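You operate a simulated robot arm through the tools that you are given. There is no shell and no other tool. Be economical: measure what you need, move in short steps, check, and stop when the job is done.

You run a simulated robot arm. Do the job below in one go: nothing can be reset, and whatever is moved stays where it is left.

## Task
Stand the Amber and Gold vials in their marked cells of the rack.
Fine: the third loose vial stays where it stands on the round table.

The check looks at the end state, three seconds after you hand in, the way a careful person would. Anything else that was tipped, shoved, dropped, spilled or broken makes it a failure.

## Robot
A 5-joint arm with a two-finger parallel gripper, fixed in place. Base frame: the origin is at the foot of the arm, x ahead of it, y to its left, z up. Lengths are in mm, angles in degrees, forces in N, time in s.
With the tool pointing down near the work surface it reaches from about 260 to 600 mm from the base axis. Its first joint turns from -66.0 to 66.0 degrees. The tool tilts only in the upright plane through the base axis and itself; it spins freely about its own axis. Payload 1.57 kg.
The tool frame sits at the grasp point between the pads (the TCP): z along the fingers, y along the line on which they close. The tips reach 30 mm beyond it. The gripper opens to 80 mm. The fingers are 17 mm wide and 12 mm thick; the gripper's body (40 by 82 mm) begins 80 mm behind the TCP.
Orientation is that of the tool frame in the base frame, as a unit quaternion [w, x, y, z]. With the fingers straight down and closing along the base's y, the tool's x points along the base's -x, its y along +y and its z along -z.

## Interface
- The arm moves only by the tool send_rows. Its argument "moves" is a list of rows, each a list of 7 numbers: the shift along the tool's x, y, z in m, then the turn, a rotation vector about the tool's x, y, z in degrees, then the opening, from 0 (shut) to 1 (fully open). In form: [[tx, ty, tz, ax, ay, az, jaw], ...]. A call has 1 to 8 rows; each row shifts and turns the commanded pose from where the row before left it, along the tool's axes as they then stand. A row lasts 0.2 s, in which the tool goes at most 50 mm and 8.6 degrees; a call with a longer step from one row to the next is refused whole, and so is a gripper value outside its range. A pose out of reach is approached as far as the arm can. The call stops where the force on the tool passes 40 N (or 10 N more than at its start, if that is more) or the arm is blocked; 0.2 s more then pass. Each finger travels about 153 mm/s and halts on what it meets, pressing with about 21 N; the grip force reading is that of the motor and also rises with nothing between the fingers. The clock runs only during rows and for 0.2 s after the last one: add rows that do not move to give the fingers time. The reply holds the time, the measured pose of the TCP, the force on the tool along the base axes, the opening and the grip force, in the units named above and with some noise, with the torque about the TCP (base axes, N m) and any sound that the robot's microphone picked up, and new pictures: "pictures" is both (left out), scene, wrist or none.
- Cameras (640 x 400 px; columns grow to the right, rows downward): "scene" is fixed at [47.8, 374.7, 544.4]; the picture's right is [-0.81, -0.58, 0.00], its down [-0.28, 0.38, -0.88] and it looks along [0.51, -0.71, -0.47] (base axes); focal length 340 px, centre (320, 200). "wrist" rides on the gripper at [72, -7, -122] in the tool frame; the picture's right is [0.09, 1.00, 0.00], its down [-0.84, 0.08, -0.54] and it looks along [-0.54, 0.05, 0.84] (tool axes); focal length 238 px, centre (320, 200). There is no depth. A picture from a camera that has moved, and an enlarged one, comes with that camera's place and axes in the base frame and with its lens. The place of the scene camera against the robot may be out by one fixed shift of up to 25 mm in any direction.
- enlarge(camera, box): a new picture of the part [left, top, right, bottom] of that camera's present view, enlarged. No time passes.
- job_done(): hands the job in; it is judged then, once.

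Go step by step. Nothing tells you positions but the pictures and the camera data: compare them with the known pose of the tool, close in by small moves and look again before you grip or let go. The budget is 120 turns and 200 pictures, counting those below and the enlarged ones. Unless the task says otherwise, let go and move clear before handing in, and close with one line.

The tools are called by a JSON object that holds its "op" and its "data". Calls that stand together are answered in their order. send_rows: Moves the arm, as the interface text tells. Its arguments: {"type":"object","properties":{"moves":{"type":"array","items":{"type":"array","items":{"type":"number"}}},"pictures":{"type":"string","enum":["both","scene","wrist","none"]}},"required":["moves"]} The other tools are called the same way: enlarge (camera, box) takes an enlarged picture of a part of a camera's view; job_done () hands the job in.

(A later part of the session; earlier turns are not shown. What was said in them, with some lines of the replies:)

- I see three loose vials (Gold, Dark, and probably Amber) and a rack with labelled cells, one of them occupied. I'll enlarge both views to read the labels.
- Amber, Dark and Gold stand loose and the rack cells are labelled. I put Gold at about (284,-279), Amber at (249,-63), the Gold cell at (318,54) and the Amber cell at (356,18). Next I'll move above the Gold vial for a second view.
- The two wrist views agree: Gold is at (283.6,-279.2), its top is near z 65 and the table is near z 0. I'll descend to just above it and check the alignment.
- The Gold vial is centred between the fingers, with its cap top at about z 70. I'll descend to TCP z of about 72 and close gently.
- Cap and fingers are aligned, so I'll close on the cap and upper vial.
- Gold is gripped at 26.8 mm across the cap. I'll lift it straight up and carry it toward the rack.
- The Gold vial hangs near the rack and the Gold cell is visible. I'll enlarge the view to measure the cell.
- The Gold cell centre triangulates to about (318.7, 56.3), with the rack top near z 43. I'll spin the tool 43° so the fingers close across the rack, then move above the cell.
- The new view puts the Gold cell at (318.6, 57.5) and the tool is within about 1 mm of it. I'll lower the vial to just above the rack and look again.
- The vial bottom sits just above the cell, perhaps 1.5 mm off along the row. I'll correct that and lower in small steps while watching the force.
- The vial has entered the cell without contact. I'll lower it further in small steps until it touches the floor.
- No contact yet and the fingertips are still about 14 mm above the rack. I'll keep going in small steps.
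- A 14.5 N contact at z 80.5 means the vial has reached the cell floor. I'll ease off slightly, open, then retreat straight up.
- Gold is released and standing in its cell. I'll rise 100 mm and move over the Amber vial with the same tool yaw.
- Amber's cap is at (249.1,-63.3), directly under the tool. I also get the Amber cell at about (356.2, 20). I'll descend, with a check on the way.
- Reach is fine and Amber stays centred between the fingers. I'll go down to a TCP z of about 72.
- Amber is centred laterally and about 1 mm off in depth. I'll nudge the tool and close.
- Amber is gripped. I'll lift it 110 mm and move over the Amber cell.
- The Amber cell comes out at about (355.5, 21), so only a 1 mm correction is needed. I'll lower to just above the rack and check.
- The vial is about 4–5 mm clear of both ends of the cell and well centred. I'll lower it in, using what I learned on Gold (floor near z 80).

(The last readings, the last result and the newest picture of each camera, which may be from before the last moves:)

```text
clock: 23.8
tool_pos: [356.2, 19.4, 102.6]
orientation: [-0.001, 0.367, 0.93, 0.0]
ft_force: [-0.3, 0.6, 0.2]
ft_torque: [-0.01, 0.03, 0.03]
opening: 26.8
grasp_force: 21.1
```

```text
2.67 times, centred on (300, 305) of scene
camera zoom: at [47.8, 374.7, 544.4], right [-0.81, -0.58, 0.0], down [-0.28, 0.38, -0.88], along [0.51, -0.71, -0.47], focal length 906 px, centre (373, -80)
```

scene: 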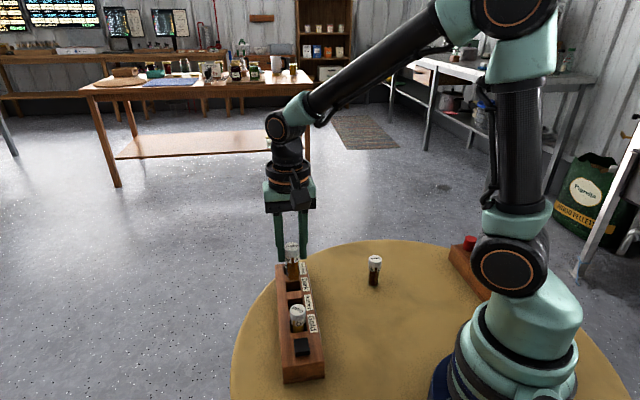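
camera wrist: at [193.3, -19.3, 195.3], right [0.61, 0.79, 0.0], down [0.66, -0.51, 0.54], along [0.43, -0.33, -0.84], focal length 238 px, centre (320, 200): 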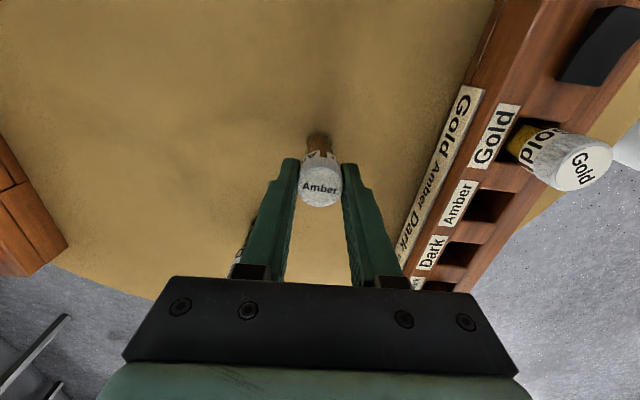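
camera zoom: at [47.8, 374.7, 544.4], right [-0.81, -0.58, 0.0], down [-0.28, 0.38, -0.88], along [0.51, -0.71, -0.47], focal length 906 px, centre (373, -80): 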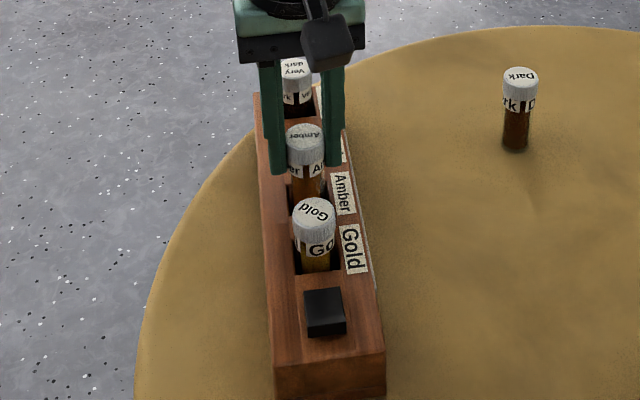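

Amber is entering its cell cleanly. I'll continue down toward floor contact.

{"op": "send_rows", "data": {"moves": [[0, 0, 0.006, 0, 0, 0, 0], [0, 0, 0.006, 0, 0, 0, 0], [0, 0, 0.004, 0, 0, 0, 0], [0, 0, 0, 0, 0, 0, 0]], "pictures": "none"}}

{"op": "send_rows", "data": {"moves": [[0, 0, 0.002, 0, 0, 0, 0], [0, 0, 0.001, 0, 0, 0, 0], [0, 0, 0, 0, 0, 0, 0]], "pictures": "none"}}

```text
clock: 24.8
tool_pos: [356.1, 19.0, 87.0]
orientation: [0.0, 0.367, 0.93, 0.001]
ft_force: [0.5, -0.8, 1.0]
ft_torque: [0.01, 0.0, -0.01]
opening: 26.6
grasp_force: 21.0
```

```text
clock: 25.6
tool_pos: [356.9, 19.6, 83.5]
orientation: [0.0, 0.367, 0.93, 0.001]
ft_force: [-0.1, 0.0, -1.6]
ft_torque: [-0.02, 0.0, 0.0]
opening: 26.6
grasp_force: 20.5
```

No contact yet at z 83.5. I'll continue in 1 mm steps.

{"op": "send_rows", "data": {"moves": [[0, 0, 0.001, 0, 0, 0, 0], [0, 0, 0.0005, 0, 0, 0, 0], [0, 0, 0, 0, 0, 0, 0]], "pictures": "none"}}

{"op": "enlarge", "data": {"camera": "scene", "box": [260, 230, 340, 380]}}

```text
clock: 26.4
tool_pos: [356.5, 18.8, 82.8]
orientation: [0.001, 0.366, 0.93, 0.0]
ft_force: [-1.9, -1.1, 10.2]
ft_torque: [-0.08, 0.13, 0.03]
opening: 26.6
grasp_force: 21.5
```

```text
2.67 times, centred on (300, 305) of scene
camera zoom: at [47.8, 374.7, 544.4], right [-0.81, -0.58, 0.0], down [-0.28, 0.38, -0.88], along [0.51, -0.71, -0.47], focal length 906 px, centre (373, -80)
```

zoom: 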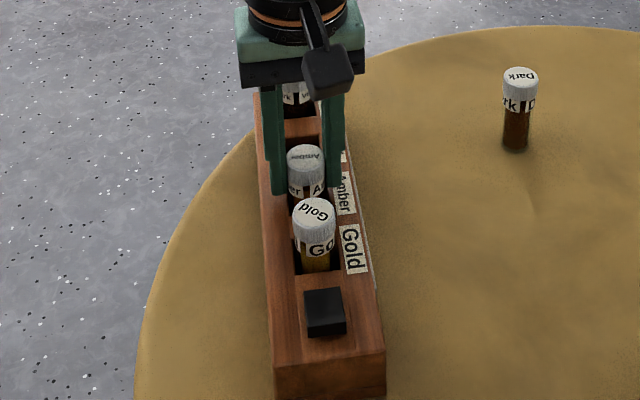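

I have 10 N of floor contact at the height I expected for this grip. I'll ease off, open slowly and check.

{"op": "send_rows", "data": {"moves": [[0, 0, -0.0004, 0, 0, 0, 0], [0, 0, 0, 0, 0, 0, 0.4], [0, 0, 0, 0, 0, 0, 0.7], [0, 0, 0, 0, 0, 0, 0.7]], "pictures": "wrist"}}

{"op": "enlarge", "data": {"camera": "scene", "box": [260, 230, 340, 380]}}

```text
clock: 27.4
tool_pos: [355.4, 19.3, 83.0]
orientation: [0.0, 0.367, 0.93, 0.0]
ft_force: [-1.0, -0.2, -0.9]
ft_torque: [0.02, -0.01, 0.01]
opening: 56.0
grasp_force: 0.0
camera wrist: at [300.0, 63.0, 205.2], right [0.61, 0.79, 0.0], down [0.66, -0.51, 0.54], along [0.43, -0.33, -0.84], focal length 238 px, centre (320, 200)
```

wrist: 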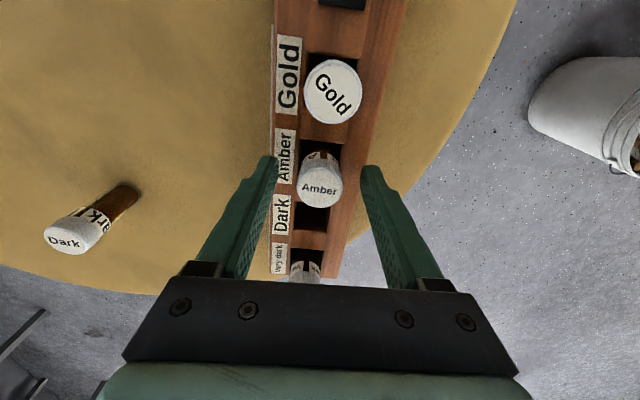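

```text
2.67 times, centred on (300, 305) of scene
camera zoom: at [47.8, 374.7, 544.4], right [-0.81, -0.58, 0.0], down [-0.28, 0.38, -0.88], along [0.51, -0.71, -0.47], focal length 906 px, centre (373, -80)
```

zoom: 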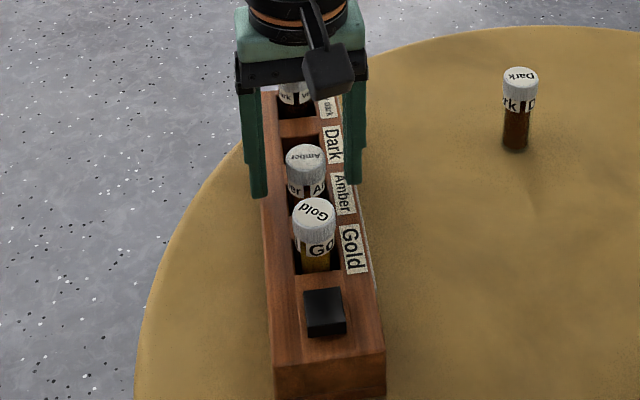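

Both vials stand in their cells. I'll retreat straight up, then take a final look.

{"op": "send_rows", "data": {"moves": [[0, 0, -0.01, 0, 0, 0, 0.7], [0, 0, -0.03, 0, 0, 0, 0.7], [0, 0, -0.04, 0, 0, 0, 0.7], [0, 0, -0.04, 0, 0, 0, 0.7], [0, 0, 0, 0, 0, 0, 0.7]], "pictures": "both"}}

{"op": "enlarge", "data": {"camera": "scene", "box": [260, 220, 400, 380]}}

```text
clock: 28.6
tool_pos: [355.7, 18.6, 202.4]
orientation: [0.0, 0.366, 0.93, 0.0]
ft_force: [-0.6, 0.4, 1.0]
ft_torque: [0.02, 0.0, -0.01]
opening: 56.0
grasp_force: 0.1
camera wrist: at [299.4, 61.7, 324.6], right [0.61, 0.79, 0.0], down [0.66, -0.51, 0.54], along [0.43, -0.33, -0.84], focal length 238 px, centre (320, 200)
```

scene: 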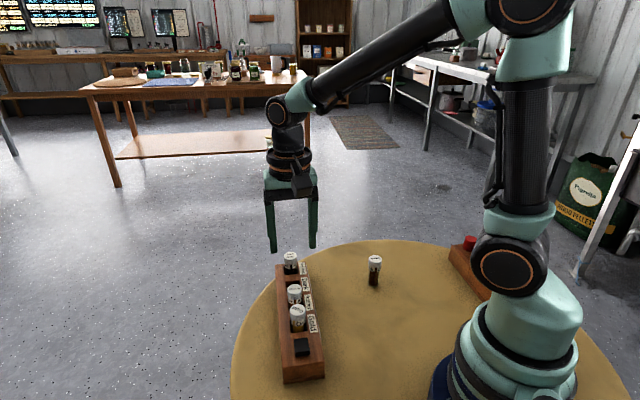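
wrist: 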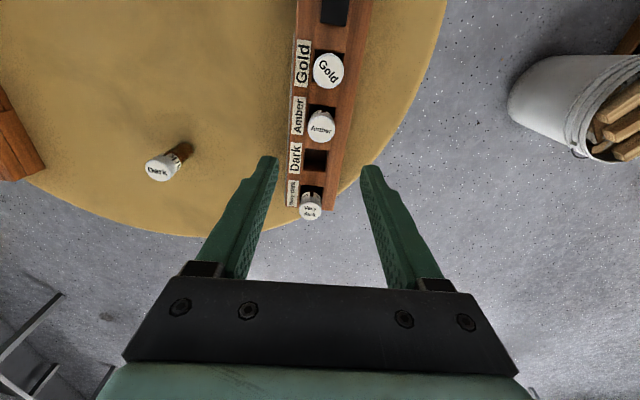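

```text
2.50 times, centred on (330, 300) of scene
camera zoom: at [47.8, 374.7, 544.4], right [-0.81, -0.58, 0.0], down [-0.28, 0.38, -0.88], along [0.51, -0.71, -0.47], focal length 849 px, centre (295, -50)
```

zoom: 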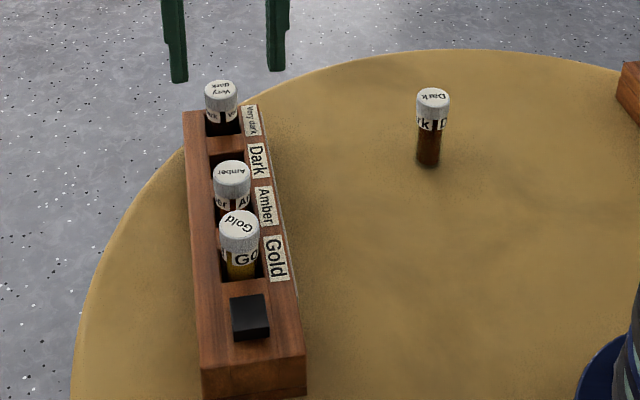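

Amber and Gold stand upright in their marked cells, Dark and Very dark have not moved, and the arm is clear. I'm handing in.

{"op": "job_done", "data": {}}

```text
The job is handed in.
```

The Amber and Gold vials are standing in their marked rack cells; the Dark vial is still where it stood on the round table, and nothing else was moved.
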